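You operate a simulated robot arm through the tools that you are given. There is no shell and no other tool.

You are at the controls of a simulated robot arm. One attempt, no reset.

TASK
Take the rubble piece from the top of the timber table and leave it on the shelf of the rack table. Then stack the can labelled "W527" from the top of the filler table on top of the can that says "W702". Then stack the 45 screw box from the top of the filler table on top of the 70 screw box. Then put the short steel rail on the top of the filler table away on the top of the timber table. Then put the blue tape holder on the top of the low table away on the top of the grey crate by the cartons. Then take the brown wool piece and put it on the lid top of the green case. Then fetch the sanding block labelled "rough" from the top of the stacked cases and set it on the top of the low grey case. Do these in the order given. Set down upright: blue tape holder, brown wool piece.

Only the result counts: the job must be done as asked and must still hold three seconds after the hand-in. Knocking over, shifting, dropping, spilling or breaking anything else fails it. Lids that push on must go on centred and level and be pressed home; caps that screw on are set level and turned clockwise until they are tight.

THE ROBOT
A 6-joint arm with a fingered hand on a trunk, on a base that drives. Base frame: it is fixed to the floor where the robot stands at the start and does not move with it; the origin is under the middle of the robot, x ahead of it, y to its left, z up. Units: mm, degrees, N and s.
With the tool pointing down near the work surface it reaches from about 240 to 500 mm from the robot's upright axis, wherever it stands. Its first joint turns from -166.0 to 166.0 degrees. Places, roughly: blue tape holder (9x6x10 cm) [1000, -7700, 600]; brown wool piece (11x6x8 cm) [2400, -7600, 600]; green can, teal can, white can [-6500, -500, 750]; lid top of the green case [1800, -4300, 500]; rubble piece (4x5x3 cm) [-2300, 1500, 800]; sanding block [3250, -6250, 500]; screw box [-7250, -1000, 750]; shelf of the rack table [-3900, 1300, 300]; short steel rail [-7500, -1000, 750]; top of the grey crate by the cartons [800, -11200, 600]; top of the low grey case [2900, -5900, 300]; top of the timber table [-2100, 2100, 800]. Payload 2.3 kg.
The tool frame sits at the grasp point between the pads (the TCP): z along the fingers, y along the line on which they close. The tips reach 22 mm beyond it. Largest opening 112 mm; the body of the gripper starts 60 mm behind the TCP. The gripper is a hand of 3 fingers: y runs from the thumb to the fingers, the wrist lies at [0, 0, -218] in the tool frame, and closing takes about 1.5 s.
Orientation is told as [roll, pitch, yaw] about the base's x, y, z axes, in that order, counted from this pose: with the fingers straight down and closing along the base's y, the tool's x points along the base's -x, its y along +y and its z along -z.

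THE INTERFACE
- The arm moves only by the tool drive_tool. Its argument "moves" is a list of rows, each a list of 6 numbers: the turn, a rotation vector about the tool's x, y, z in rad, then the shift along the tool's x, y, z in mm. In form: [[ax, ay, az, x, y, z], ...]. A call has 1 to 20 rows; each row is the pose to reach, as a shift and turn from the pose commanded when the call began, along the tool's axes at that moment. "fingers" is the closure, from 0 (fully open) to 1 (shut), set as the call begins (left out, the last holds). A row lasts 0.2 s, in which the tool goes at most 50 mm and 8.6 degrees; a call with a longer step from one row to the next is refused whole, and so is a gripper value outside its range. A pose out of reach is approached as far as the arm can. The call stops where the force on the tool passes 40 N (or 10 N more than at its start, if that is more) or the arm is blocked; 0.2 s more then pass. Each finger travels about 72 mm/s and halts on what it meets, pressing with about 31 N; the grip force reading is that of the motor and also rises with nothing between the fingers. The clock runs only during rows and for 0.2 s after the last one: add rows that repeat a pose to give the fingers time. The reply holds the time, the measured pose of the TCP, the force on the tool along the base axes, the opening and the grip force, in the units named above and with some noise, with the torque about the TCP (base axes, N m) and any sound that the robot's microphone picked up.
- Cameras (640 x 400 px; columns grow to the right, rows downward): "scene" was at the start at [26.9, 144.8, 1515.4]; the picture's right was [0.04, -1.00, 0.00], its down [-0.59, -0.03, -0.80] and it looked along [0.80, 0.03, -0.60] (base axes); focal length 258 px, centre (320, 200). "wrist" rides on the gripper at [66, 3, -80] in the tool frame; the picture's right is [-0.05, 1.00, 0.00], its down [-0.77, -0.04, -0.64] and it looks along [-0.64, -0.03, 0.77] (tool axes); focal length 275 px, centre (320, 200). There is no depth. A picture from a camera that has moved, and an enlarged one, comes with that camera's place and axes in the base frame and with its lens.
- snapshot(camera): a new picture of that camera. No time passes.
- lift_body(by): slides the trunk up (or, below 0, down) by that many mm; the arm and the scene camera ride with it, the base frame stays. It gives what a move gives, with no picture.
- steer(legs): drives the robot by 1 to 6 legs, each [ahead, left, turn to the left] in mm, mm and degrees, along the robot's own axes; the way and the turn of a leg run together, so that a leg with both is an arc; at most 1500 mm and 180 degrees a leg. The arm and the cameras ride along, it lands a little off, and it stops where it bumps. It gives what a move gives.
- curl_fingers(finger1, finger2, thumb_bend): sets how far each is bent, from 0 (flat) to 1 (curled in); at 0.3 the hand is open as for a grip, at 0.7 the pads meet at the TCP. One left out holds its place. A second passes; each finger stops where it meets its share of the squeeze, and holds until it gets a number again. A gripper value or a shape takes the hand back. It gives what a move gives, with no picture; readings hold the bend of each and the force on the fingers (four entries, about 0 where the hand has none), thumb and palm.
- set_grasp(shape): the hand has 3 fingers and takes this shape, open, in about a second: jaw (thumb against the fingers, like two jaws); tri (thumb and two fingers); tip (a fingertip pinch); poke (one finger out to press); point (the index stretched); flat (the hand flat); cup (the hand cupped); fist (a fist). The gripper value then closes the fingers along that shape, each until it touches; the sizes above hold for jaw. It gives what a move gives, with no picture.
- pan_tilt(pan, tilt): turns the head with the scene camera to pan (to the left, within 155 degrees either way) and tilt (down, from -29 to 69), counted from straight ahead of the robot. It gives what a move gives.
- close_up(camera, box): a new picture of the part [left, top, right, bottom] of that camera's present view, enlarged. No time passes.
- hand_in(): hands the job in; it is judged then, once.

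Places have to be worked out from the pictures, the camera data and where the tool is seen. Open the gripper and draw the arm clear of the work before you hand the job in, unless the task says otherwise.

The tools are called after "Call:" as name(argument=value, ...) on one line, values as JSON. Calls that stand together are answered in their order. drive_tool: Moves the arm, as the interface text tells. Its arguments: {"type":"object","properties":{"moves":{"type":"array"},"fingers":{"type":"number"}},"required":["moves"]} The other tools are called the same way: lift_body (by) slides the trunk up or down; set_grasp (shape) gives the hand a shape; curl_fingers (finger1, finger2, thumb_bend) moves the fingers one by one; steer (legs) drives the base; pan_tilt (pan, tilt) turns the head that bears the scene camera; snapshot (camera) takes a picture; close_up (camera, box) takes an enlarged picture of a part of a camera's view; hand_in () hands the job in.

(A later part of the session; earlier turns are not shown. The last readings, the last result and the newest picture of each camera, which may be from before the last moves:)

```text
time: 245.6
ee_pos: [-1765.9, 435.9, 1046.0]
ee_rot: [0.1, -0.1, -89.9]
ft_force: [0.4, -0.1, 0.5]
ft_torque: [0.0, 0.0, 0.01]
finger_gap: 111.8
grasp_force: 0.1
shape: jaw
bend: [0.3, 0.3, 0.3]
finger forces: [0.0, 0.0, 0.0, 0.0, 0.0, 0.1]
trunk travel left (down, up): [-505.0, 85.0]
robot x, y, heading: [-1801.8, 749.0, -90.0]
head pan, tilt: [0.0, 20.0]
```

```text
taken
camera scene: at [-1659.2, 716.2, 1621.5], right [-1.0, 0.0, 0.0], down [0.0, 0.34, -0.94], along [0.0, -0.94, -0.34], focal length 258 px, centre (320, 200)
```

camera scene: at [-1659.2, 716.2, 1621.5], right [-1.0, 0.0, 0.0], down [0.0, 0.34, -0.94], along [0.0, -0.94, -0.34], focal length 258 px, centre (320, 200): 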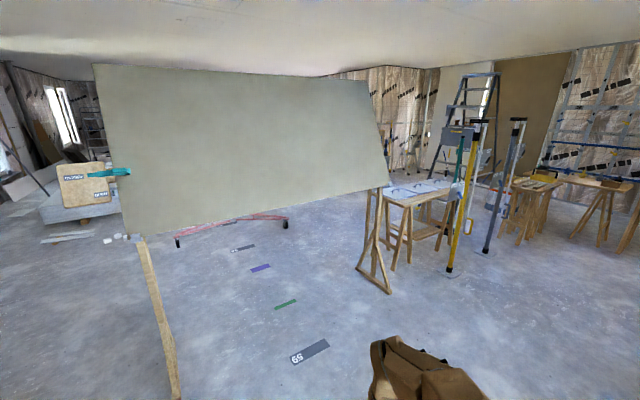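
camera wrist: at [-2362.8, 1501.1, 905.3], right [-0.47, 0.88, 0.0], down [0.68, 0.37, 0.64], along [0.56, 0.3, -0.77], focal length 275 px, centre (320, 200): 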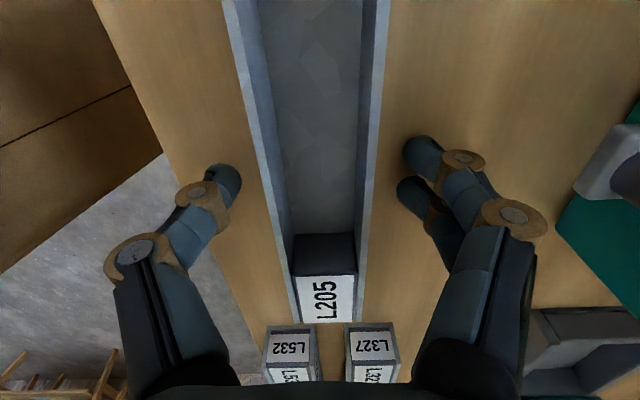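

A big plasterboard on stands and a red lifter block the direct way. I'll go around the board's left end: first toward the start area, then diagonally between the board and the lifter.

Call:
steer(legs=[[550, 1400, 0], [400, 500, 0]])

Call:
pan_tilt(pan=0, tilt=20)

Call:
snapshot(camera="scene")

Call:
pan_tilt(pan=-60, tilt=25)

Call:
snapshot(camera="scene")

```text
refused: leg 1 is longer than a leg can be; nothing moved
```

```text
time: 246.2
ee_pos: [-1765.7, 436.4, 1044.4]
ee_rot: [-0.1, 0.0, -89.9]
ft_force: [-0.3, 0.9, 0.1]
ft_torque: [0.02, 0.02, -0.01]
finger_gap: 111.8
grasp_force: 0.1
shape: jaw
bend: [0.3, 0.3, 0.3]
finger forces: [0.0, 0.0, 0.0, 0.0, 0.0, 0.0]
trunk travel left (down, up): [-505.0, 85.0]
robot x, y, heading: [-1801.0, 747.2, -89.8]
head pan, tilt: [0.0, 20.0]
```

```text
taken
camera scene: at [-1659.2, 716.2, 1621.6], right [-1.0, 0.0, 0.0], down [0.0, 0.34, -0.94], along [0.0, -0.94, -0.34], focal length 258 px, centre (320, 200)
```

scene: 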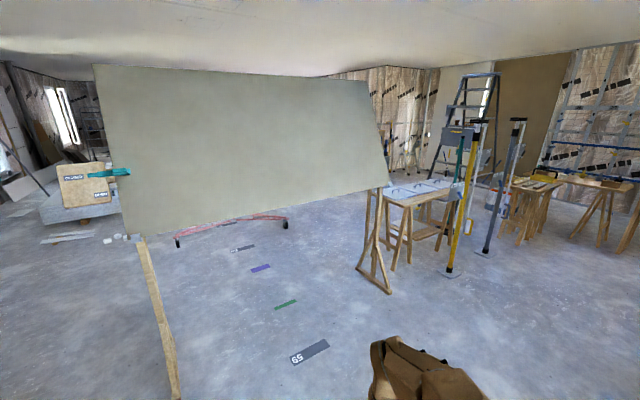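

```text
time: 247.5
ee_pos: [-1767.1, 436.2, 1044.4]
ee_rot: [0.1, 0.2, -89.9]
ft_force: [0.3, 0.3, -0.8]
ft_torque: [0.0, 0.0, -0.03]
finger_gap: 111.8
grasp_force: 0.0
shape: jaw
bend: [0.3, 0.3, 0.3]
finger forces: [0.1, 0.0, 0.0, 0.0, 0.1, 0.0]
trunk travel left (down, up): [-505.0, 85.0]
robot x, y, heading: [-1800.5, 752.3, -90.0]
head pan, tilt: [-60.0, 25.0]
```

```text
taken
camera scene: at [-1739.1, 762.9, 1613.5], right [-0.5, 0.86, 0.0], down [0.37, 0.21, -0.91], along [-0.78, -0.46, -0.42], focal length 258 px, centre (320, 200)
```

scene: 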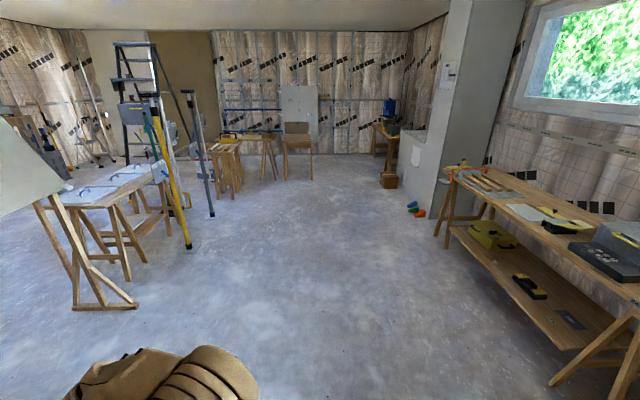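

A leg was too long; I resend shorter legs around the board's left end.

Call:
steer(legs=[[450, 1350, 0], [450, 550, 0]])

Call:
pan_tilt(pan=0, tilt=22)

Call:
snapshot(camera="scene")

Call:
pan_tilt(pan=-50, tilt=25)

Call:
snapshot(camera="scene")

```text
time: 258.0
ee_pos: [139.4, -449.8, 1045.6]
ee_rot: [0.0, 0.0, -89.9]
ft_force: [0.6, 0.1, 0.3]
ft_torque: [0.0, 0.0, -0.02]
finger_gap: 111.8
grasp_force: 0.0
shape: jaw
bend: [0.3, 0.3, 0.3]
finger forces: [0.0, 0.1, 0.0, 0.0, 0.1, 0.1]
trunk travel left (down, up): [-505.0, 85.0]
robot x, y, heading: [110.1, -138.8, -89.6]
head pan, tilt: [-60.0, 25.0]
```

```text
time: 259.3
ee_pos: [139.7, -450.8, 1044.7]
ee_rot: [-0.1, 0.1, -89.9]
ft_force: [0.1, -0.3, 1.0]
ft_torque: [-0.02, -0.02, 0.02]
finger_gap: 111.7
grasp_force: 0.0
shape: jaw
bend: [0.3, 0.3, 0.3]
finger forces: [0.0, 0.1, 0.0, 0.1, 0.1, 0.0]
trunk travel left (down, up): [-505.0, 85.0]
robot x, y, heading: [105.7, -137.8, -89.9]
head pan, tilt: [0.0, 22.0]
```

```text
taken
camera scene: at [246.1, -169.8, 1618.4], right [-1.0, 0.0, 0.0], down [0.0, 0.37, -0.93], along [0.0, -0.93, -0.37], focal length 258 px, centre (320, 200)
```

scene: 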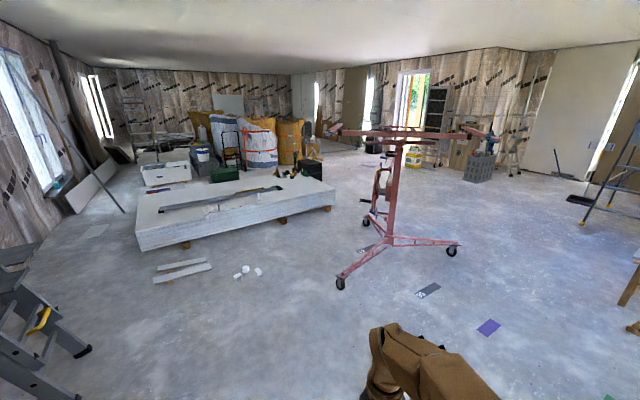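

```text
time: 260.5
ee_pos: [139.0, -451.4, 1044.8]
ee_rot: [-0.1, 0.0, -89.9]
ft_force: [0.2, -0.3, 0.1]
ft_torque: [-0.01, -0.01, -0.02]
finger_gap: 112.0
grasp_force: 0.1
shape: jaw
bend: [0.3, 0.3, 0.3]
finger forces: [0.1, 0.0, 0.0, 0.0, 0.0, 0.1]
trunk travel left (down, up): [-505.0, 85.0]
robot x, y, heading: [104.1, -135.8, -89.6]
head pan, tilt: [-50.0, 25.0]
```

```text
taken
camera scene: at [175.5, -136.5, 1613.5], right [-0.65, 0.76, 0.0], down [0.32, 0.27, -0.91], along [-0.69, -0.59, -0.42], focal length 258 px, centre (320, 200)
```

scene: 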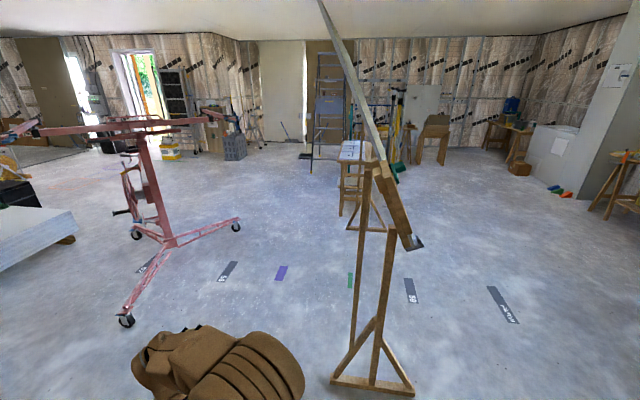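

The route between the board stand (feet near (-600,-680)) and the lifter (feet near (42,-2109), (-1229,-2624)) is wide enough. I drive it with the planned legs.

Call:
steer(legs=[[960, 0, 0], [511, -852, 0], [511, -852, 0], [1400, -250, 0]])

Call:
pan_tilt(pan=20, tilt=20)

Call:
snapshot(camera="scene")

```text
time: 281.7
ee_pos: [-1875.7, -3802.6, 1045.1]
ee_rot: [0.0, -0.1, -91.3]
ft_force: [-0.2, 0.5, -0.9]
ft_torque: [-0.01, 0.02, -0.02]
finger_gap: 111.8
grasp_force: 0.1
shape: jaw
bend: [0.3, 0.3, 0.3]
finger forces: [0.1, 0.0, 0.1, 0.0, 0.0, 0.1]
trunk travel left (down, up): [-505.0, 85.0]
robot x, y, heading: [-1899.2, -3490.7, -91.2]
head pan, tilt: [-50.0, 25.0]
```

```text
time: 283.1
ee_pos: [-1875.9, -3801.7, 1045.8]
ee_rot: [0.0, 0.0, -91.3]
ft_force: [0.2, 0.0, -0.2]
ft_torque: [-0.01, 0.04, 0.03]
finger_gap: 112.0
grasp_force: 0.0
shape: jaw
bend: [0.3, 0.3, 0.3]
finger forces: [0.1, 0.1, 0.1, 0.0, 0.0, 0.0]
trunk travel left (down, up): [-505.0, 85.0]
robot x, y, heading: [-1902.3, -3484.8, -91.5]
head pan, tilt: [20.0, 20.0]
```

```text
taken
camera scene: at [-1730.3, -3519.8, 1621.6], right [-0.95, -0.32, 0.0], down [-0.11, 0.32, -0.94], along [0.3, -0.89, -0.34], focal length 258 px, centre (320, 200)
```

scene: 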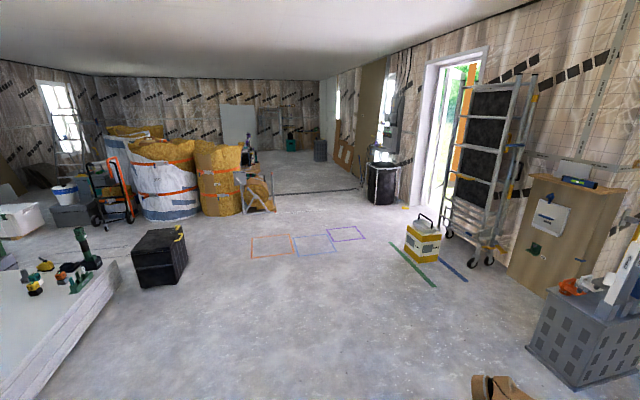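

The sacks and a black case are to the left; the low table lies behind the sacks. The floor ahead is open, so I drive on to about (-900,-6200) and look again.

Call:
steer(legs=[[1337, 532, 0], [1337, 532, 0]])

Call:
pan_tilt(pan=40, tilt=20)

Call:
snapshot(camera="scene")

Call:
pan_tilt(pan=0, tilt=20)

Call:
snapshot(camera="scene")

```text
time: 297.0
ee_pos: [-923.9, -6513.4, 1046.0]
ee_rot: [0.1, 0.0, -93.1]
ft_force: [-0.1, 0.2, 0.1]
ft_torque: [0.0, 0.04, 0.0]
finger_gap: 112.0
grasp_force: 0.0
shape: jaw
bend: [0.3, 0.3, 0.3]
finger forces: [0.0, 0.0, 0.0, 0.0, 0.0, 0.1]
trunk travel left (down, up): [-505.0, 85.0]
robot x, y, heading: [-941.7, -6199.5, -92.7]
head pan, tilt: [20.0, 20.0]
```

```text
time: 297.9
ee_pos: [-924.2, -6513.5, 1045.5]
ee_rot: [0.0, 0.0, -93.0]
ft_force: [0.2, -0.5, 0.0]
ft_torque: [-0.02, -0.03, 0.01]
finger_gap: 111.9
grasp_force: 0.0
shape: jaw
bend: [0.3, 0.3, 0.3]
finger forces: [0.1, 0.1, 0.0, 0.1, 0.0, 0.2]
trunk travel left (down, up): [-505.0, 85.0]
robot x, y, heading: [-937.0, -6197.9, -92.7]
head pan, tilt: [40.0, 20.0]
```

```text
taken
camera scene: at [-741.4, -6221.0, 1621.6], right [-0.8, -0.6, 0.0], down [-0.21, 0.27, -0.94], along [0.57, -0.75, -0.34], focal length 258 px, centre (320, 200)
```

scene: 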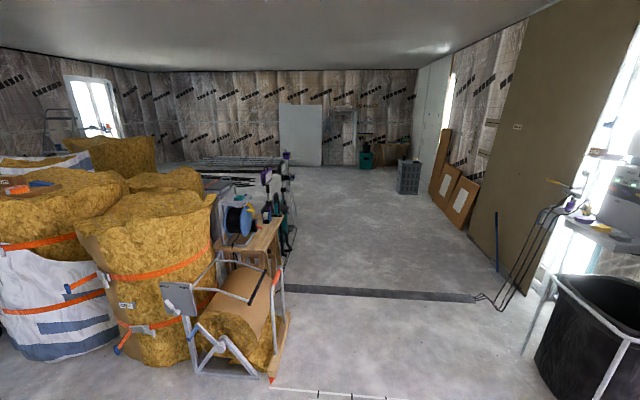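

```text
time: 298.9
ee_pos: [-923.6, -6513.6, 1045.5]
ee_rot: [-0.1, 0.1, -93.0]
ft_force: [0.0, -0.5, -0.9]
ft_torque: [-0.01, -0.01, 0.01]
finger_gap: 111.8
grasp_force: 0.1
shape: jaw
bend: [0.3, 0.3, 0.3]
finger forces: [0.2, 0.0, 0.0, 0.0, 0.0, 0.1]
trunk travel left (down, up): [-505.0, 85.0]
robot x, y, heading: [-941.0, -6202.9, -93.0]
head pan, tilt: [0.0, 20.0]
```

```text
taken
camera scene: at [-802.1, -6239.6, 1621.6], right [-1.0, 0.05, 0.0], down [0.02, 0.34, -0.94], along [-0.05, -0.94, -0.34], focal length 258 px, centre (320, 200)
```

scene: 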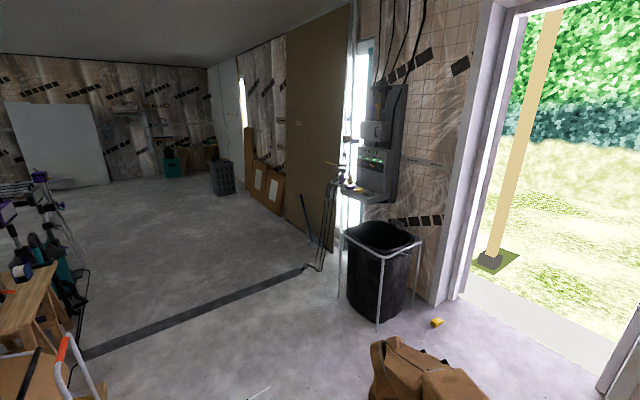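

The low table with a blue item appears behind the sacks at about (250,235). I zoom in on it.

Call:
pan_tilt(pan=40, tilt=25)

Call:
close_up(camera="scene", box=[170, 120, 330, 250])

Call:
close_up(camera="scene", box=[330, 100, 450, 180])

```text
time: 300.0
ee_pos: [-923.0, -6512.7, 1044.5]
ee_rot: [-0.1, 0.1, -93.0]
ft_force: [0.5, -0.8, 0.4]
ft_torque: [0.01, -0.01, 0.0]
finger_gap: 112.1
grasp_force: 0.1
shape: jaw
bend: [0.3, 0.3, 0.3]
finger forces: [0.0, 0.1, 0.1, 0.0, 0.0, 0.0]
trunk travel left (down, up): [-505.0, 85.0]
robot x, y, heading: [-941.2, -6204.2, -93.0]
head pan, tilt: [40.0, 25.0]
```

```text
3.08 times, centred on (250, 185) of scene
camera zoom: at [-742.0, -6220.2, 1613.5], right [-0.8, -0.6, 0.0], down [-0.25, 0.34, -0.91], along [0.55, -0.72, -0.42], focal length 795 px, centre (535, 246)
```

zoom: 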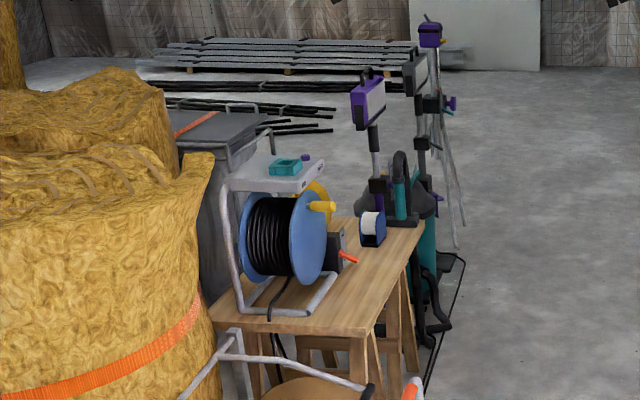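

```text
5.00 times, centred on (390, 140) of scene
camera zoom: at [-742.0, -6220.2, 1613.5], right [-0.8, -0.6, 0.0], down [-0.25, 0.34, -0.91], along [0.55, -0.72, -0.42], focal length 1291 px, centre (-30, 500)
```

zoom: 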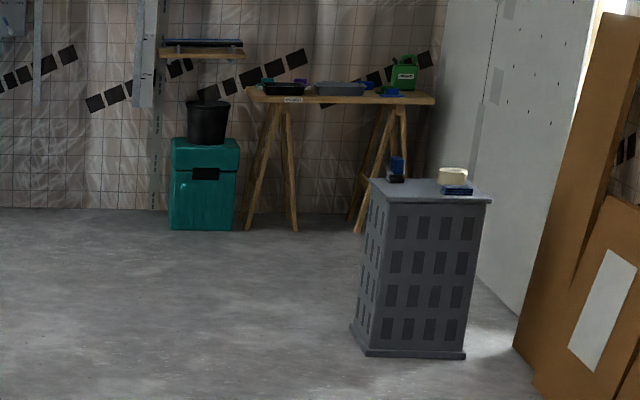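

The blue tape holder stands near the far right edge of the low table at about (975,-7675). I drive to about (-450,-7500) to look at it from the open side.

Call:
steer(legs=[[1272, 558, 0]])

Call:
pan_tilt(pan=85, tilt=25)

Call:
snapshot(camera="scene")

```text
time: 306.9
ee_pos: [-440.0, -7814.1, 1045.3]
ee_rot: [0.1, 0.0, -93.1]
ft_force: [0.5, 0.3, -0.1]
ft_torque: [0.03, 0.0, 0.02]
finger_gap: 112.0
grasp_force: 0.0
shape: jaw
bend: [0.3, 0.3, 0.3]
finger forces: [0.0, 0.0, 0.0, 0.1, 0.1, 0.0]
trunk travel left (down, up): [-505.0, 85.0]
robot x, y, heading: [-456.4, -7503.0, -92.8]
head pan, tilt: [40.0, 25.0]
```

```text
time: 308.1
ee_pos: [-440.8, -7814.3, 1045.1]
ee_rot: [0.0, 0.0, -93.1]
ft_force: [-0.4, 0.4, -0.8]
ft_torque: [0.02, 0.01, -0.01]
finger_gap: 111.8
grasp_force: 0.0
shape: jaw
bend: [0.3, 0.3, 0.3]
finger forces: [0.0, 0.0, 0.0, 0.0, 0.1, 0.1]
trunk travel left (down, up): [-505.0, 85.0]
robot x, y, heading: [-456.7, -7502.5, -93.0]
head pan, tilt: [85.0, 25.0]
```

```text
taken
camera scene: at [-222.3, -7460.8, 1613.5], right [-0.14, -0.99, 0.0], down [-0.42, 0.06, -0.91], along [0.9, -0.13, -0.42], focal length 258 px, centre (320, 200)
```

scene: 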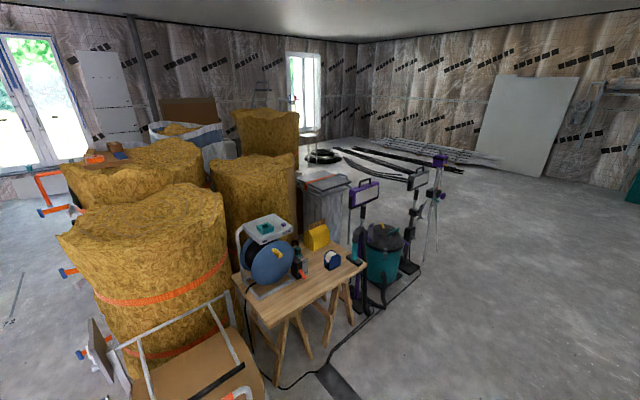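

Call:
close_up(camera="scene", box=[220, 190, 440, 400])

Call:
close_up(camera="scene", box=[285, 215, 375, 295])

```text
1.90 times, centred on (330, 295) of scene
camera zoom: at [-222.3, -7460.8, 1613.5], right [-0.14, -0.99, 0.0], down [-0.42, 0.06, -0.91], along [0.9, -0.13, -0.42], focal length 492 px, centre (301, 19)
```

zoom: 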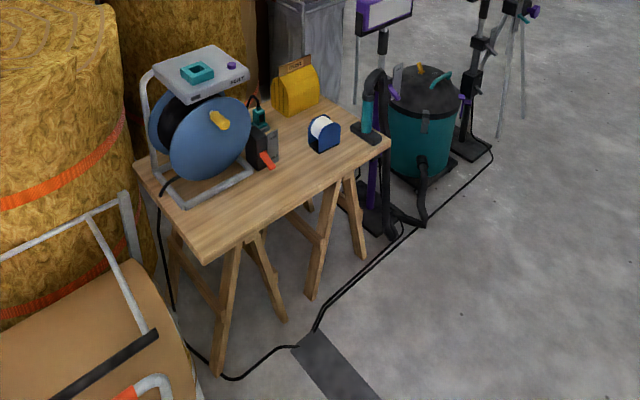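

```text
5.00 times, centred on (330, 255) of scene
camera zoom: at [-222.3, -7460.8, 1613.5], right [-0.14, -0.99, 0.0], down [-0.42, 0.06, -0.91], along [0.9, -0.13, -0.42], focal length 1291 px, centre (270, -75)
```

zoom: 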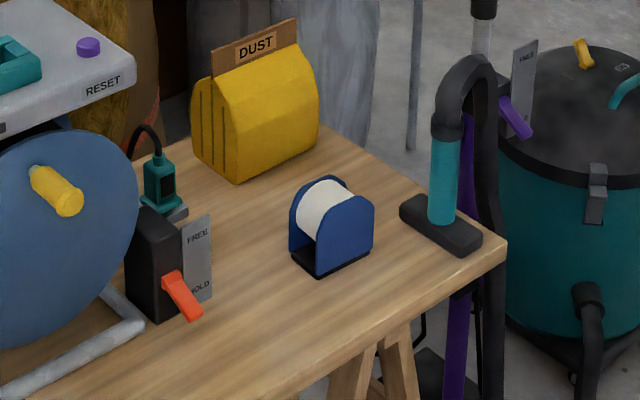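

The holder's footprint is ~85×60 mm near (1000,-7700), long side parallel to the table's right edge. I turn to face that edge (heading 31°) and approach from the open side.

Call:
steer(legs=[[0, 0, 124], [0, -937, 0], [480, 0, 0]])

Call:
pan_tilt(pan=0, tilt=40)

Call:
snapshot(camera="scene")

Call:
snapshot(camera="wrist")

```text
time: 320.6
ee_pos: [688.9, -7862.8, 1045.3]
ee_rot: [0.0, 0.0, 31.3]
ft_force: [0.1, -0.6, 0.5]
ft_torque: [0.03, 0.0, -0.03]
finger_gap: 111.9
grasp_force: 0.1
shape: jaw
bend: [0.3, 0.3, 0.3]
finger forces: [0.0, 0.0, 0.0, 0.1, 0.1, 0.0]
trunk travel left (down, up): [-505.0, 85.0]
robot x, y, heading: [439.6, -8054.2, 31.6]
head pan, tilt: [85.0, 25.0]
```

```text
time: 322.2
ee_pos: [690.3, -7862.4, 1044.3]
ee_rot: [0.1, 0.0, 31.4]
ft_force: [0.5, 0.1, -0.2]
ft_torque: [0.01, 0.0, 0.02]
finger_gap: 111.8
grasp_force: 0.2
shape: jaw
bend: [0.3, 0.3, 0.3]
finger forces: [0.0, 0.0, 0.0, 0.0, 0.0, 0.0]
trunk travel left (down, up): [-505.0, 85.0]
robot x, y, heading: [439.1, -8054.0, 31.5]
head pan, tilt: [0.0, 40.0]
```

```text
taken
camera scene: at [387.7, -7921.5, 1590.2], right [0.52, -0.85, 0.0], down [-0.55, -0.34, -0.77], along [0.65, 0.4, -0.64], focal length 258 px, centre (320, 200)
```

scene: 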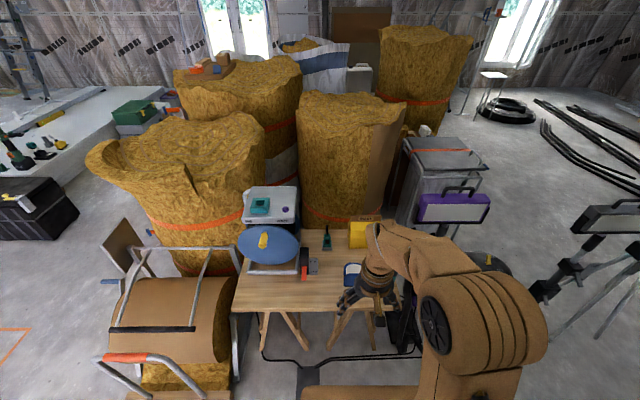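

```text
taken
camera wrist: at [631.0, -7895.2, 1125.2], right [-0.48, 0.88, 0.0], down [0.68, 0.37, 0.64], along [0.56, 0.31, -0.77], focal length 275 px, centre (320, 200)
```

wrist: 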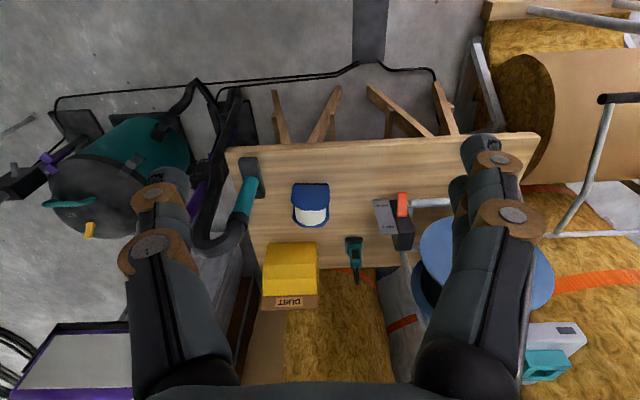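

The tape holder is visible on the table between the vacuum nozzle and the switch. I zoom in for its exact position and orientation.

Call:
close_up(camera="wrist", box=[230, 140, 420, 270])

Call:
close_up(camera="scene", box=[290, 220, 410, 320])

```text
3.08 times, centred on (325, 205) of wrist
camera zoom: at [631.0, -7895.2, 1125.2], right [-0.48, 0.88, 0.0], down [0.68, 0.37, 0.64], along [0.56, 0.31, -0.77], focal length 847 px, centre (305, 185)
```

zoom: 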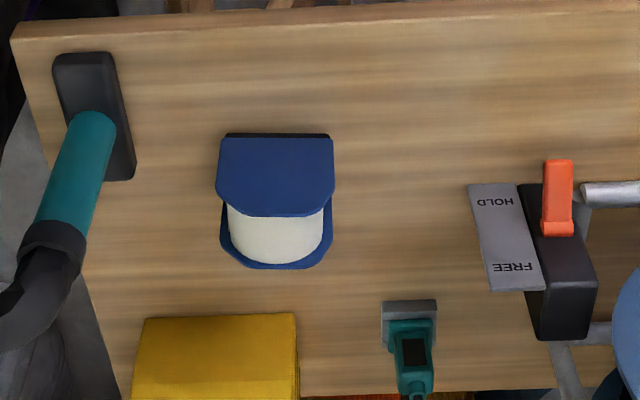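

```text
4.00 times, centred on (350, 270) of scene
camera zoom: at [387.7, -7921.5, 1590.2], right [0.52, -0.85, 0.0], down [-0.55, -0.34, -0.77], along [0.65, 0.4, -0.64], focal length 1033 px, centre (200, -80)
```

zoom: 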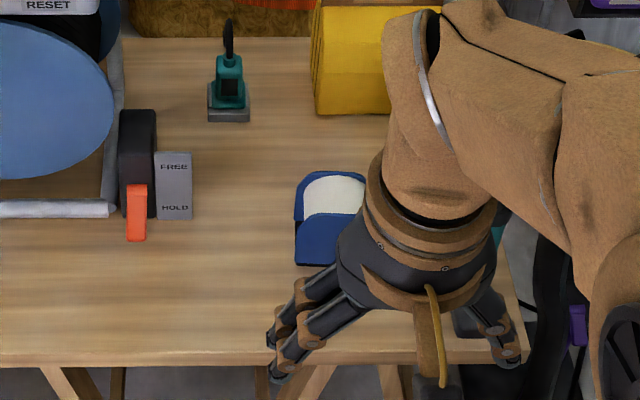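

The holder's centre is about (1013,-7711), top ≈ 693, cheeks facing me. I drive 220 mm closer, and turn the hand 90° so it will close on the two cheeks.

Call:
steer(legs=[[220, 0, 0]])

Call:
drive_tool(moves=[[0, 0, 0.145, 0, 0, 0], [0, 0, 0.29, 0, 0, 0], [0, 0, 0.435, 0, 0, 0], [0, 0, 0.58, 0, 0, 0], [0, 0, 0.725, 0, 0, 0], [0, 0, 0.87, 0, 0, 0], [0, 0, 1.015, 0, 0, 0], [0, 0, 1.16, 0, 0, 0], [0, 0, 1.305, 0, 0, 0], [0, 0, 1.45, 0, 0, 0], [0, 0, 1.595, 0, 0, 0], [0, 0, 1.62, 0, 0, 0]])

Call:
lift_body(by=-200)

Call:
snapshot(camera="wrist")

Call:
snapshot(camera="scene")

```text
time: 323.9
ee_pos: [875.3, -7750.2, 1045.5]
ee_rot: [0.0, -0.1, 31.4]
ft_force: [-0.3, 0.2, -0.5]
ft_torque: [0.01, -0.01, 0.0]
finger_gap: 112.1
grasp_force: 0.0
shape: jaw
bend: [0.3, 0.3, 0.3]
finger forces: [0.1, 0.1, 0.0, 0.0, 0.1, 0.1]
trunk travel left (down, up): [-505.0, 85.0]
robot x, y, heading: [629.3, -7943.8, 31.3]
head pan, tilt: [0.0, 40.0]
```

```text
time: 326.5
ee_pos: [875.2, -7750.1, 1045.0]
ee_rot: [0.0, 0.0, -61.6]
ft_force: [-0.7, 0.0, 0.8]
ft_torque: [0.02, 0.01, -0.03]
finger_gap: 112.2
grasp_force: 0.1
shape: jaw
bend: [0.3, 0.3, 0.3]
finger forces: [0.0, 0.0, 0.0, 0.0, 0.0, 0.1]
trunk travel left (down, up): [-505.0, 85.0]
robot x, y, heading: [625.8, -7941.7, 31.6]
head pan, tilt: [0.0, 40.0]
```

```text
time: 328.6
ee_pos: [876.3, -7750.0, 844.3]
ee_rot: [0.0, 0.0, -61.4]
ft_force: [0.4, -0.3, 0.2]
ft_torque: [-0.02, 0.01, 0.0]
finger_gap: 112.0
grasp_force: 0.1
shape: jaw
bend: [0.3, 0.3, 0.3]
finger forces: [0.0, 0.1, 0.0, 0.0, 0.0, 0.0]
trunk travel left (down, up): [-305.0, 285.0]
robot x, y, heading: [627.6, -7946.8, 31.6]
head pan, tilt: [0.0, 40.0]
```

```text
taken
camera wrist: at [846.5, -7690.0, 925.1], right [0.9, 0.44, 0.0], down [0.34, -0.69, 0.64], along [0.28, -0.57, -0.77], focal length 275 px, centre (320, 200)
```

wrist: 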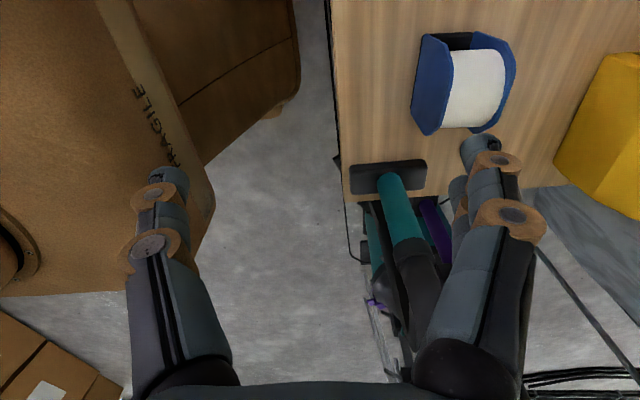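

```text
taken
camera scene: at [573.8, -7807.8, 1390.2], right [0.52, -0.85, 0.0], down [-0.55, -0.34, -0.77], along [0.65, 0.4, -0.64], focal length 258 px, centre (320, 200)
```

scene: 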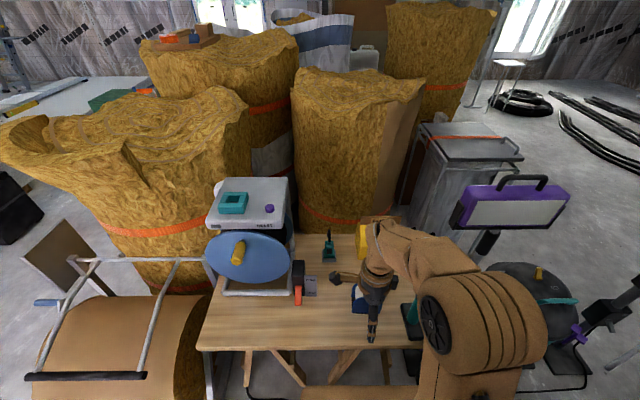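

The wrist view confirms the holder near (1013,-7711). I move over it (139 mm forward, 31 mm right), still above it, and look again.

Call:
drive_tool(moves=[[0, 0, 0, -8, 40, 10], [0, 0, 0, -16, 80, 20], [0, 0, 0, -24, 115, 30], [0, 0, 0, -31, 138, 40]])

Call:
snapshot(camera="wrist")

```text
time: 329.6
ee_pos: [1012.6, -7712.0, 805.2]
ee_rot: [0.0, 0.0, -61.4]
ft_force: [-0.3, 0.2, -0.4]
ft_torque: [-0.01, -0.01, 0.02]
finger_gap: 112.0
grasp_force: 0.0
shape: jaw
bend: [0.3, 0.3, 0.3]
finger forces: [0.1, 0.0, 0.0, 0.0, 0.1, 0.0]
trunk travel left (down, up): [-305.0, 285.0]
robot x, y, heading: [622.3, -7941.1, 31.7]
head pan, tilt: [0.0, 40.0]
```

```text
taken
camera wrist: at [983.4, -7652.0, 885.0], right [0.9, 0.44, 0.0], down [0.34, -0.69, 0.64], along [0.28, -0.57, -0.77], focal length 275 px, centre (320, 200)
```

wrist: 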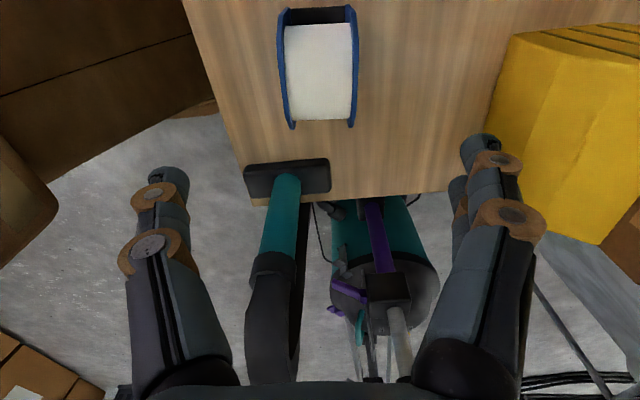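

The holder is centred between the fingers and aligned. I descend to z≈655 and check.

Call:
drive_tool(moves=[[0, 0, 0, 0, 0, 40], [0, 0, 0, 0, 0, 80], [0, 0, 0, 0, 0, 120], [0, 0, 0, 0, 0, 150]])

Call:
snapshot(camera="wrist")

```text
time: 330.6
ee_pos: [1011.1, -7711.4, 655.0]
ee_rot: [0.1, 0.1, -61.3]
ft_force: [0.2, -0.1, 0.1]
ft_torque: [0.0, -0.02, 0.0]
finger_gap: 112.1
grasp_force: 0.0
shape: jaw
bend: [0.3, 0.3, 0.3]
finger forces: [0.1, 0.1, 0.0, 0.1, 0.1, 0.0]
trunk travel left (down, up): [-305.0, 285.0]
robot x, y, heading: [626.1, -7942.7, 31.4]
head pan, tilt: [0.0, 40.0]
```

```text
taken
camera wrist: at [982.2, -7651.7, 735.4], right [0.9, 0.44, 0.0], down [0.34, -0.69, 0.64], along [0.28, -0.57, -0.77], focal length 275 px, centre (320, 200)
```

wrist: 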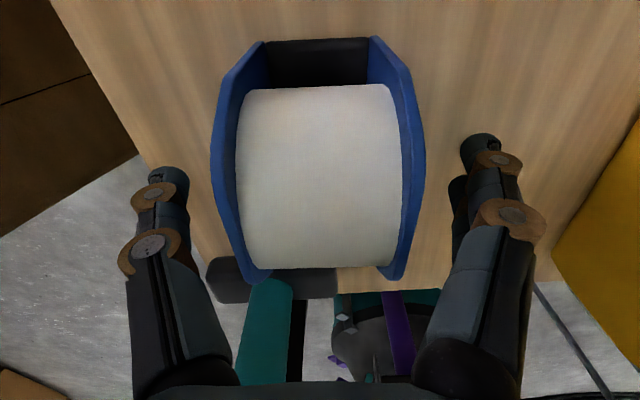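

Well centred. I close the hand on the cheeks.

Call:
drive_tool(moves=[[0, 0, 0, 0, 0, 0], [0, 0, 0, 0, 0, 0], [0, 0, 0, 0, 0, 0], [0, 0, 0, 0, 0, 0], [0, 0, 0, 0, 0, 0], [0, 0, 0, 0, 0, 0], [0, 0, 0, 0, 0, 0]], fingers=1)

Call:
snapshot(camera="wrist")

```text
time: 332.2
ee_pos: [1011.1, -7711.5, 655.5]
ee_rot: [-0.1, 0.0, -61.3]
ft_force: [0.1, 0.3, -0.3]
ft_torque: [0.01, 0.01, 0.0]
finger_gap: 49.4
grasp_force: 31.0
shape: jaw
bend: [0.73, 0.73, 0.7]
finger forces: [14.0, 14.1, 0.0, 0.0, 28.4, 0.0]
trunk travel left (down, up): [-305.0, 285.0]
robot x, y, heading: [624.0, -7941.5, 31.4]
head pan, tilt: [0.0, 40.0]
```

```text
taken
camera wrist: at [982.2, -7651.7, 735.8], right [0.9, 0.44, 0.0], down [0.34, -0.69, 0.64], along [0.28, -0.57, -0.77], focal length 275 px, centre (320, 200)
```

wrist: 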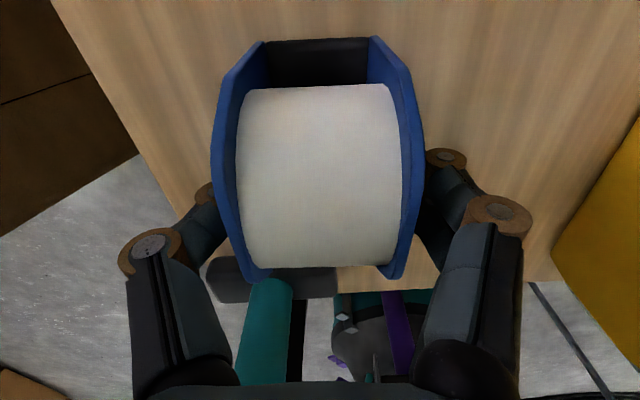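

Gripped squarely at 31 N. I lift it with the trunk.

Call:
lift_body(by=200)

Call:
snapshot(camera="wrist")

```text
time: 334.4
ee_pos: [1011.2, -7711.4, 855.4]
ee_rot: [0.0, 0.0, -61.3]
ft_force: [0.1, -0.5, -2.8]
ft_torque: [0.0, -0.05, -0.01]
finger_gap: 49.4
grasp_force: 31.1
shape: jaw
bend: [0.73, 0.73, 0.7]
finger forces: [14.1, 14.0, 0.0, 0.1, 28.2, 0.1]
trunk travel left (down, up): [-505.0, 85.0]
robot x, y, heading: [626.1, -7940.2, 31.4]
head pan, tilt: [0.0, 40.0]
```

```text
taken
camera wrist: at [982.4, -7651.6, 935.7], right [0.9, 0.44, 0.0], down [0.34, -0.69, 0.64], along [0.28, -0.57, -0.77], focal length 275 px, centre (320, 200)
```

wrist: 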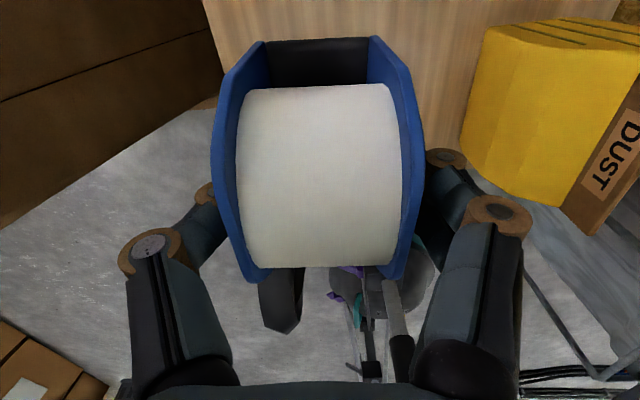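

The holder is up and level. I retract the arm and back away from the table.

Call:
drive_tool(moves=[[0, 0, 0, 5, -40, -10], [0, 0, 0, 15, -80, -20], [0, 0, 0, 31, -125, -40]])

Call:
steer(legs=[[-500, 0, 0], [0, 0, -90]])

Call:
pan_tilt(pan=0, tilt=22)

Call:
snapshot(camera="scene")

```text
refused: row 3 steps farther than a row can; nothing moved
```

```text
time: 341.2
ee_pos: [426.4, -8589.5, 855.3]
ee_rot: [0.0, 0.0, -151.7]
ft_force: [-0.1, -0.8, -1.8]
ft_torque: [0.03, 0.01, -0.01]
finger_gap: 48.9
grasp_force: 31.5
shape: jaw
bend: [0.73, 0.73, 0.7]
finger forces: [14.0, 14.0, 0.1, 0.1, 27.9, 0.0]
trunk travel left (down, up): [-505.0, 85.0]
robot x, y, heading: [201.1, -8203.0, -58.6]
head pan, tilt: [0.0, 40.0]
```

```text
time: 342.0
ee_pos: [427.9, -8588.2, 856.4]
ee_rot: [0.0, 0.0, -151.7]
ft_force: [1.0, -0.1, -1.8]
ft_torque: [0.01, -0.03, -0.01]
finger_gap: 48.9
grasp_force: 31.3
shape: jaw
bend: [0.73, 0.73, 0.7]
finger forces: [14.0, 14.0, 0.0, 0.0, 27.9, 0.0]
trunk travel left (down, up): [-505.0, 85.0]
robot x, y, heading: [198.1, -8202.6, -58.9]
head pan, tilt: [0.0, 22.0]
```

```text
taken
camera scene: at [336.4, -8157.6, 1618.3], right [-0.86, -0.52, 0.0], down [-0.19, 0.32, -0.93], along [0.48, -0.79, -0.38], focal length 258 px, centre (320, 200)
```

scene: 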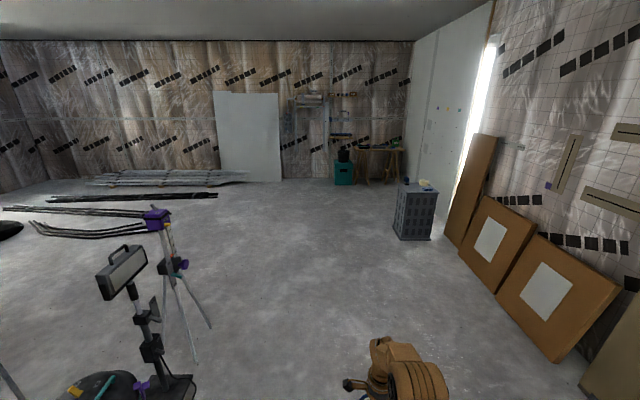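

The way to the grey crate is open (crate at (415,210), cartons leaning at the right). I zoom in on the crate.

Call:
close_up(camera="scene", box=[380, 165, 460, 250])

```text
4.71 times, centred on (420, 208) of scene
camera zoom: at [336.4, -8157.6, 1618.3], right [-0.86, -0.52, 0.0], down [-0.19, 0.32, -0.93], along [0.48, -0.79, -0.38], focal length 1215 px, centre (-151, 165)
```

zoom: 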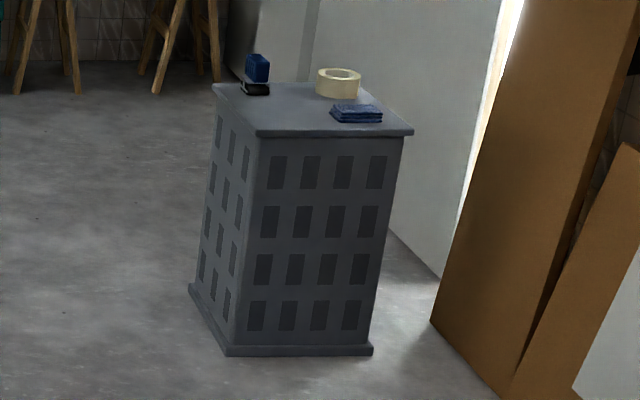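

The crate top (≈378×365 mm at z≈600) has free space at its front-left; its solid front means I must keep the base ~385 mm away. I drive there in two legs, stopping short.

Call:
steer(legs=[[1100, -494, 0], [1080, -494, 0]])

Call:
pan_tilt(pan=0, tilt=40)

Call:
snapshot(camera="scene")

```text
time: 353.8
ee_pos: [732.7, -10968.7, 856.9]
ee_rot: [-0.1, 0.0, -151.2]
ft_force: [-0.5, 0.5, -3.1]
ft_torque: [-0.03, -0.03, 0.03]
finger_gap: 48.8
grasp_force: 31.0
shape: jaw
bend: [0.73, 0.73, 0.7]
finger forces: [13.9, 14.0, 0.1, 0.1, 28.0, 0.0]
trunk travel left (down, up): [-505.0, 85.0]
robot x, y, heading: [502.2, -10584.8, -58.4]
head pan, tilt: [0.0, 22.0]
```

```text
time: 354.6
ee_pos: [731.9, -10969.3, 856.1]
ee_rot: [0.0, 0.1, -151.2]
ft_force: [0.5, 0.1, -2.3]
ft_torque: [-0.02, 0.02, -0.02]
finger_gap: 49.2
grasp_force: 30.9
shape: jaw
bend: [0.73, 0.73, 0.7]
finger forces: [14.0, 14.0, 0.0, 0.0, 28.0, 0.1]
trunk travel left (down, up): [-505.0, 85.0]
robot x, y, heading: [502.1, -10586.6, -58.5]
head pan, tilt: [0.0, 40.0]
```

```text
taken
camera scene: at [634.2, -10531.8, 1590.2], right [-0.85, -0.53, 0.0], down [-0.34, 0.55, -0.77], along [0.4, -0.65, -0.64], focal length 258 px, centre (320, 200)
```

scene: 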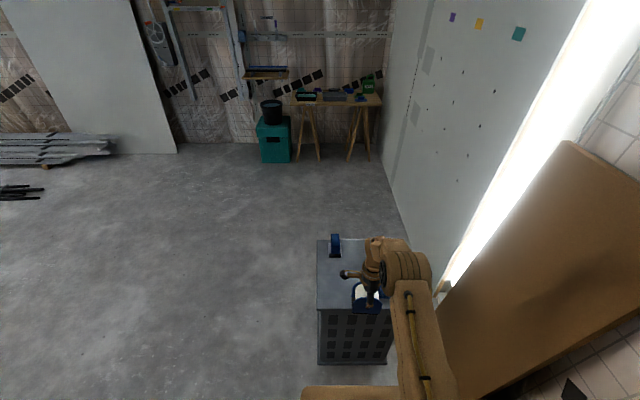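

The crate's front face is ~534 mm ahead of my axis. I drive 140 mm closer (keeping ~394 mm to the face).

Call:
steer(legs=[[140, 0, 0]])

Call:
snapshot(camera="scene")

Call:
snapshot(camera="wrist")

```text
time: 355.9
ee_pos: [805.4, -11087.6, 855.0]
ee_rot: [-0.1, 0.0, -151.2]
ft_force: [0.3, 0.3, -3.4]
ft_torque: [0.04, -0.01, -0.01]
finger_gap: 49.1
grasp_force: 31.1
shape: jaw
bend: [0.73, 0.73, 0.7]
finger forces: [14.1, 14.1, 0.0, 0.0, 28.1, 0.0]
trunk travel left (down, up): [-505.0, 85.0]
robot x, y, heading: [573.2, -10703.5, -58.3]
head pan, tilt: [0.0, 40.0]
```

```text
taken
camera scene: at [707.7, -10650.8, 1590.1], right [-0.85, -0.53, 0.0], down [-0.34, 0.55, -0.77], along [0.4, -0.65, -0.64], focal length 258 px, centre (320, 200)
```

scene: 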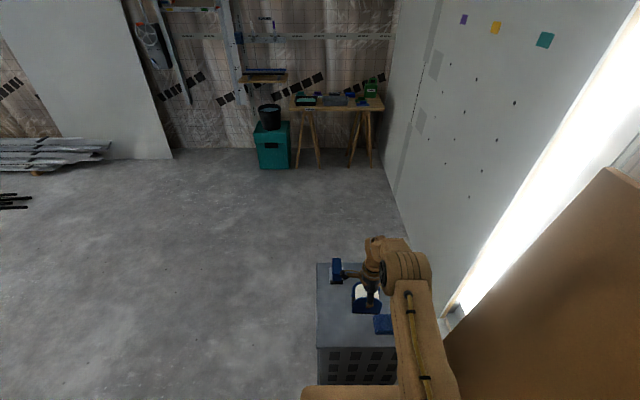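

```text
taken
camera wrist: at [865.2, -11057.8, 935.3], right [0.44, -0.9, 0.0], down [-0.69, -0.34, 0.64], along [-0.57, -0.28, -0.77], focal length 275 px, centre (320, 200)
```

wrist: 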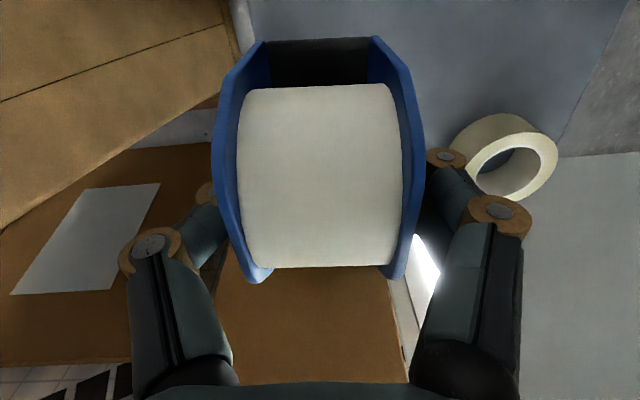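

The free spot on the crate is 28 mm further and 42 mm to the left of the current tool position. I shift there and lower the trunk until just above the surface.

Call:
drive_tool(moves=[[0, 0, 0, 14, 9, 0], [0, 0, 0, 29, 18, 0], [0, 0, 0, 43, 26, 0]])

Call:
lift_body(by=-165)

Call:
snapshot(camera="scene")

Call:
snapshot(camera="wrist")

```text
time: 356.7
ee_pos: [855.2, -11088.8, 856.3]
ee_rot: [0.0, 0.1, -151.2]
ft_force: [0.9, 0.1, -2.5]
ft_torque: [0.01, -0.01, -0.03]
finger_gap: 49.0
grasp_force: 31.4
shape: jaw
bend: [0.73, 0.73, 0.7]
finger forces: [14.1, 14.0, 0.0, 0.0, 28.1, 0.0]
trunk travel left (down, up): [-505.0, 85.0]
robot x, y, heading: [573.7, -10703.8, -58.3]
head pan, tilt: [0.0, 40.0]
```

```text
time: 358.6
ee_pos: [855.1, -11087.6, 693.0]
ee_rot: [0.3, -0.1, -151.2]
ft_force: [2.1, -0.3, 24.6]
ft_torque: [-0.01, -0.01, 0.0]
finger_gap: 49.3
grasp_force: 31.0
shape: jaw
bend: [0.73, 0.73, 0.7]
finger forces: [17.0, 17.1, 0.0, 0.0, 32.6, 0.1]
trunk travel left (down, up): [-340.0, 250.0]
robot x, y, heading: [572.8, -10704.5, -58.4]
head pan, tilt: [0.0, 40.0]
```

```text
taken
camera scene: at [704.7, -10646.5, 1425.8], right [-0.85, -0.53, 0.0], down [-0.34, 0.55, -0.77], along [0.4, -0.65, -0.64], focal length 258 px, centre (320, 200)
```

scene: 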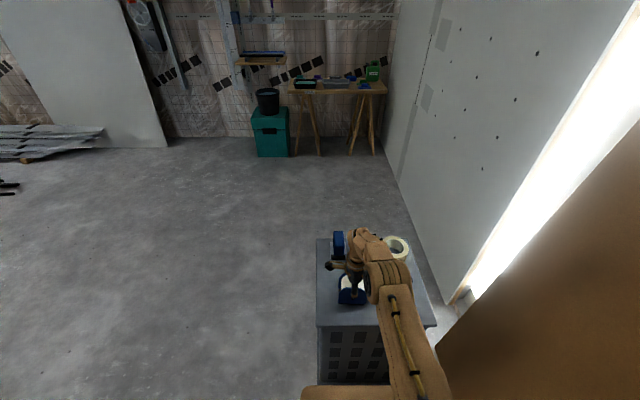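

```text
taken
camera wrist: at [914.2, -11057.8, 773.9], right [0.44, -0.9, 0.01], down [-0.69, -0.34, 0.64], along [-0.57, -0.28, -0.77], focal length 275 px, centre (320, 200)
```

wrist: 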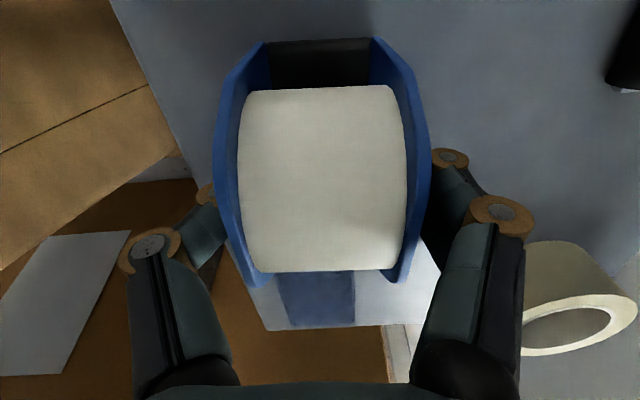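

Contact came early: the crate top is higher (~635). The holder is touching with ~25 N. I check the placement in close-up before releasing.

Call:
close_up(camera="scene", box=[300, 220, 440, 340])

```text
3.33 times, centred on (370, 280) of scene
camera zoom: at [704.7, -10646.5, 1425.8], right [-0.85, -0.53, 0.0], down [-0.34, 0.55, -0.77], along [0.4, -0.65, -0.64], focal length 861 px, centre (153, -67)
```

zoom: 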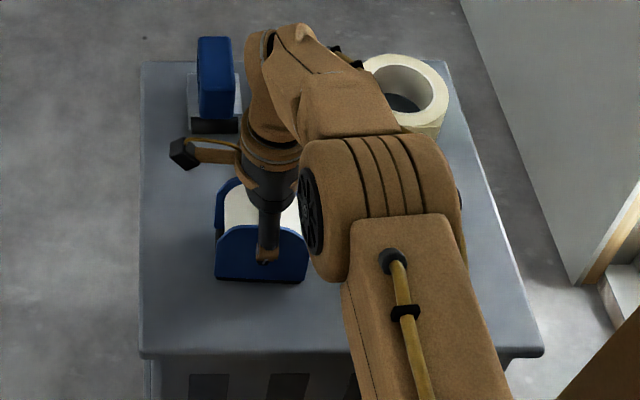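

The holder stands in the free area. I ease up 1.5 mm to relieve the pressing and open the fingers a little.

Call:
drive_tool(moves=[[0, 0, 0, 0, 0, -1.5], [0, 0, 0, 0, 0, -1.5]])

Call:
drive_tool(moves=[[0, 0, 0, 0, 0, 0], [0, 0, 0, 0, 0, 0], [0, 0, 0, 0, 0, 0], [0, 0, 0, 0, 0, 0], [0, 0, 0, 0, 0, 0]], fingers=0.3)

Call:
snapshot(camera="wrist")

```text
time: 359.2
ee_pos: [855.3, -11086.4, 693.6]
ee_rot: [0.1, -0.1, -151.2]
ft_force: [3.9, -2.7, 22.3]
ft_torque: [-0.11, -0.1, -0.02]
finger_gap: 49.3
grasp_force: 31.1
shape: jaw
bend: [0.73, 0.73, 0.71]
finger forces: [17.2, 17.3, 0.1, 0.0, 31.1, 0.0]
trunk travel left (down, up): [-340.0, 250.0]
robot x, y, heading: [572.0, -10700.0, -58.1]
head pan, tilt: [0.0, 40.0]
```

```text
time: 360.4
ee_pos: [855.2, -11087.9, 692.9]
ee_rot: [0.1, -0.1, -151.2]
ft_force: [0.5, 0.2, 0.3]
ft_torque: [-0.01, 0.0, 0.02]
finger_gap: 78.2
grasp_force: 0.0
shape: jaw
bend: [0.67, 0.67, 0.64]
finger forces: [0.0, 0.0, 0.1, 0.0, 0.0, 0.0]
trunk travel left (down, up): [-340.0, 250.0]
robot x, y, heading: [572.6, -10697.6, -58.1]
head pan, tilt: [0.0, 40.0]
```

```text
taken
camera wrist: at [914.6, -11058.7, 772.6], right [0.44, -0.9, 0.0], down [-0.69, -0.34, 0.64], along [-0.57, -0.28, -0.77], focal length 275 px, centre (320, 200)
```

wrist: 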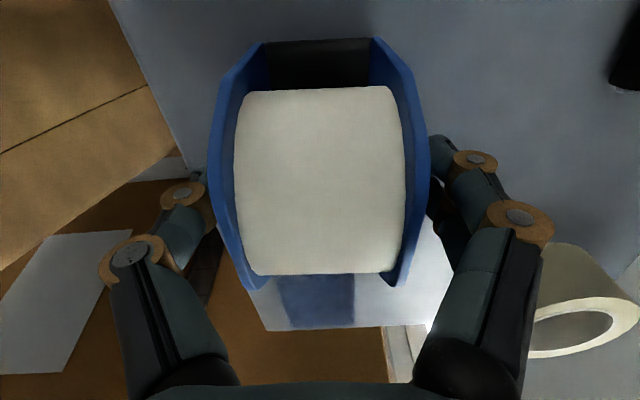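

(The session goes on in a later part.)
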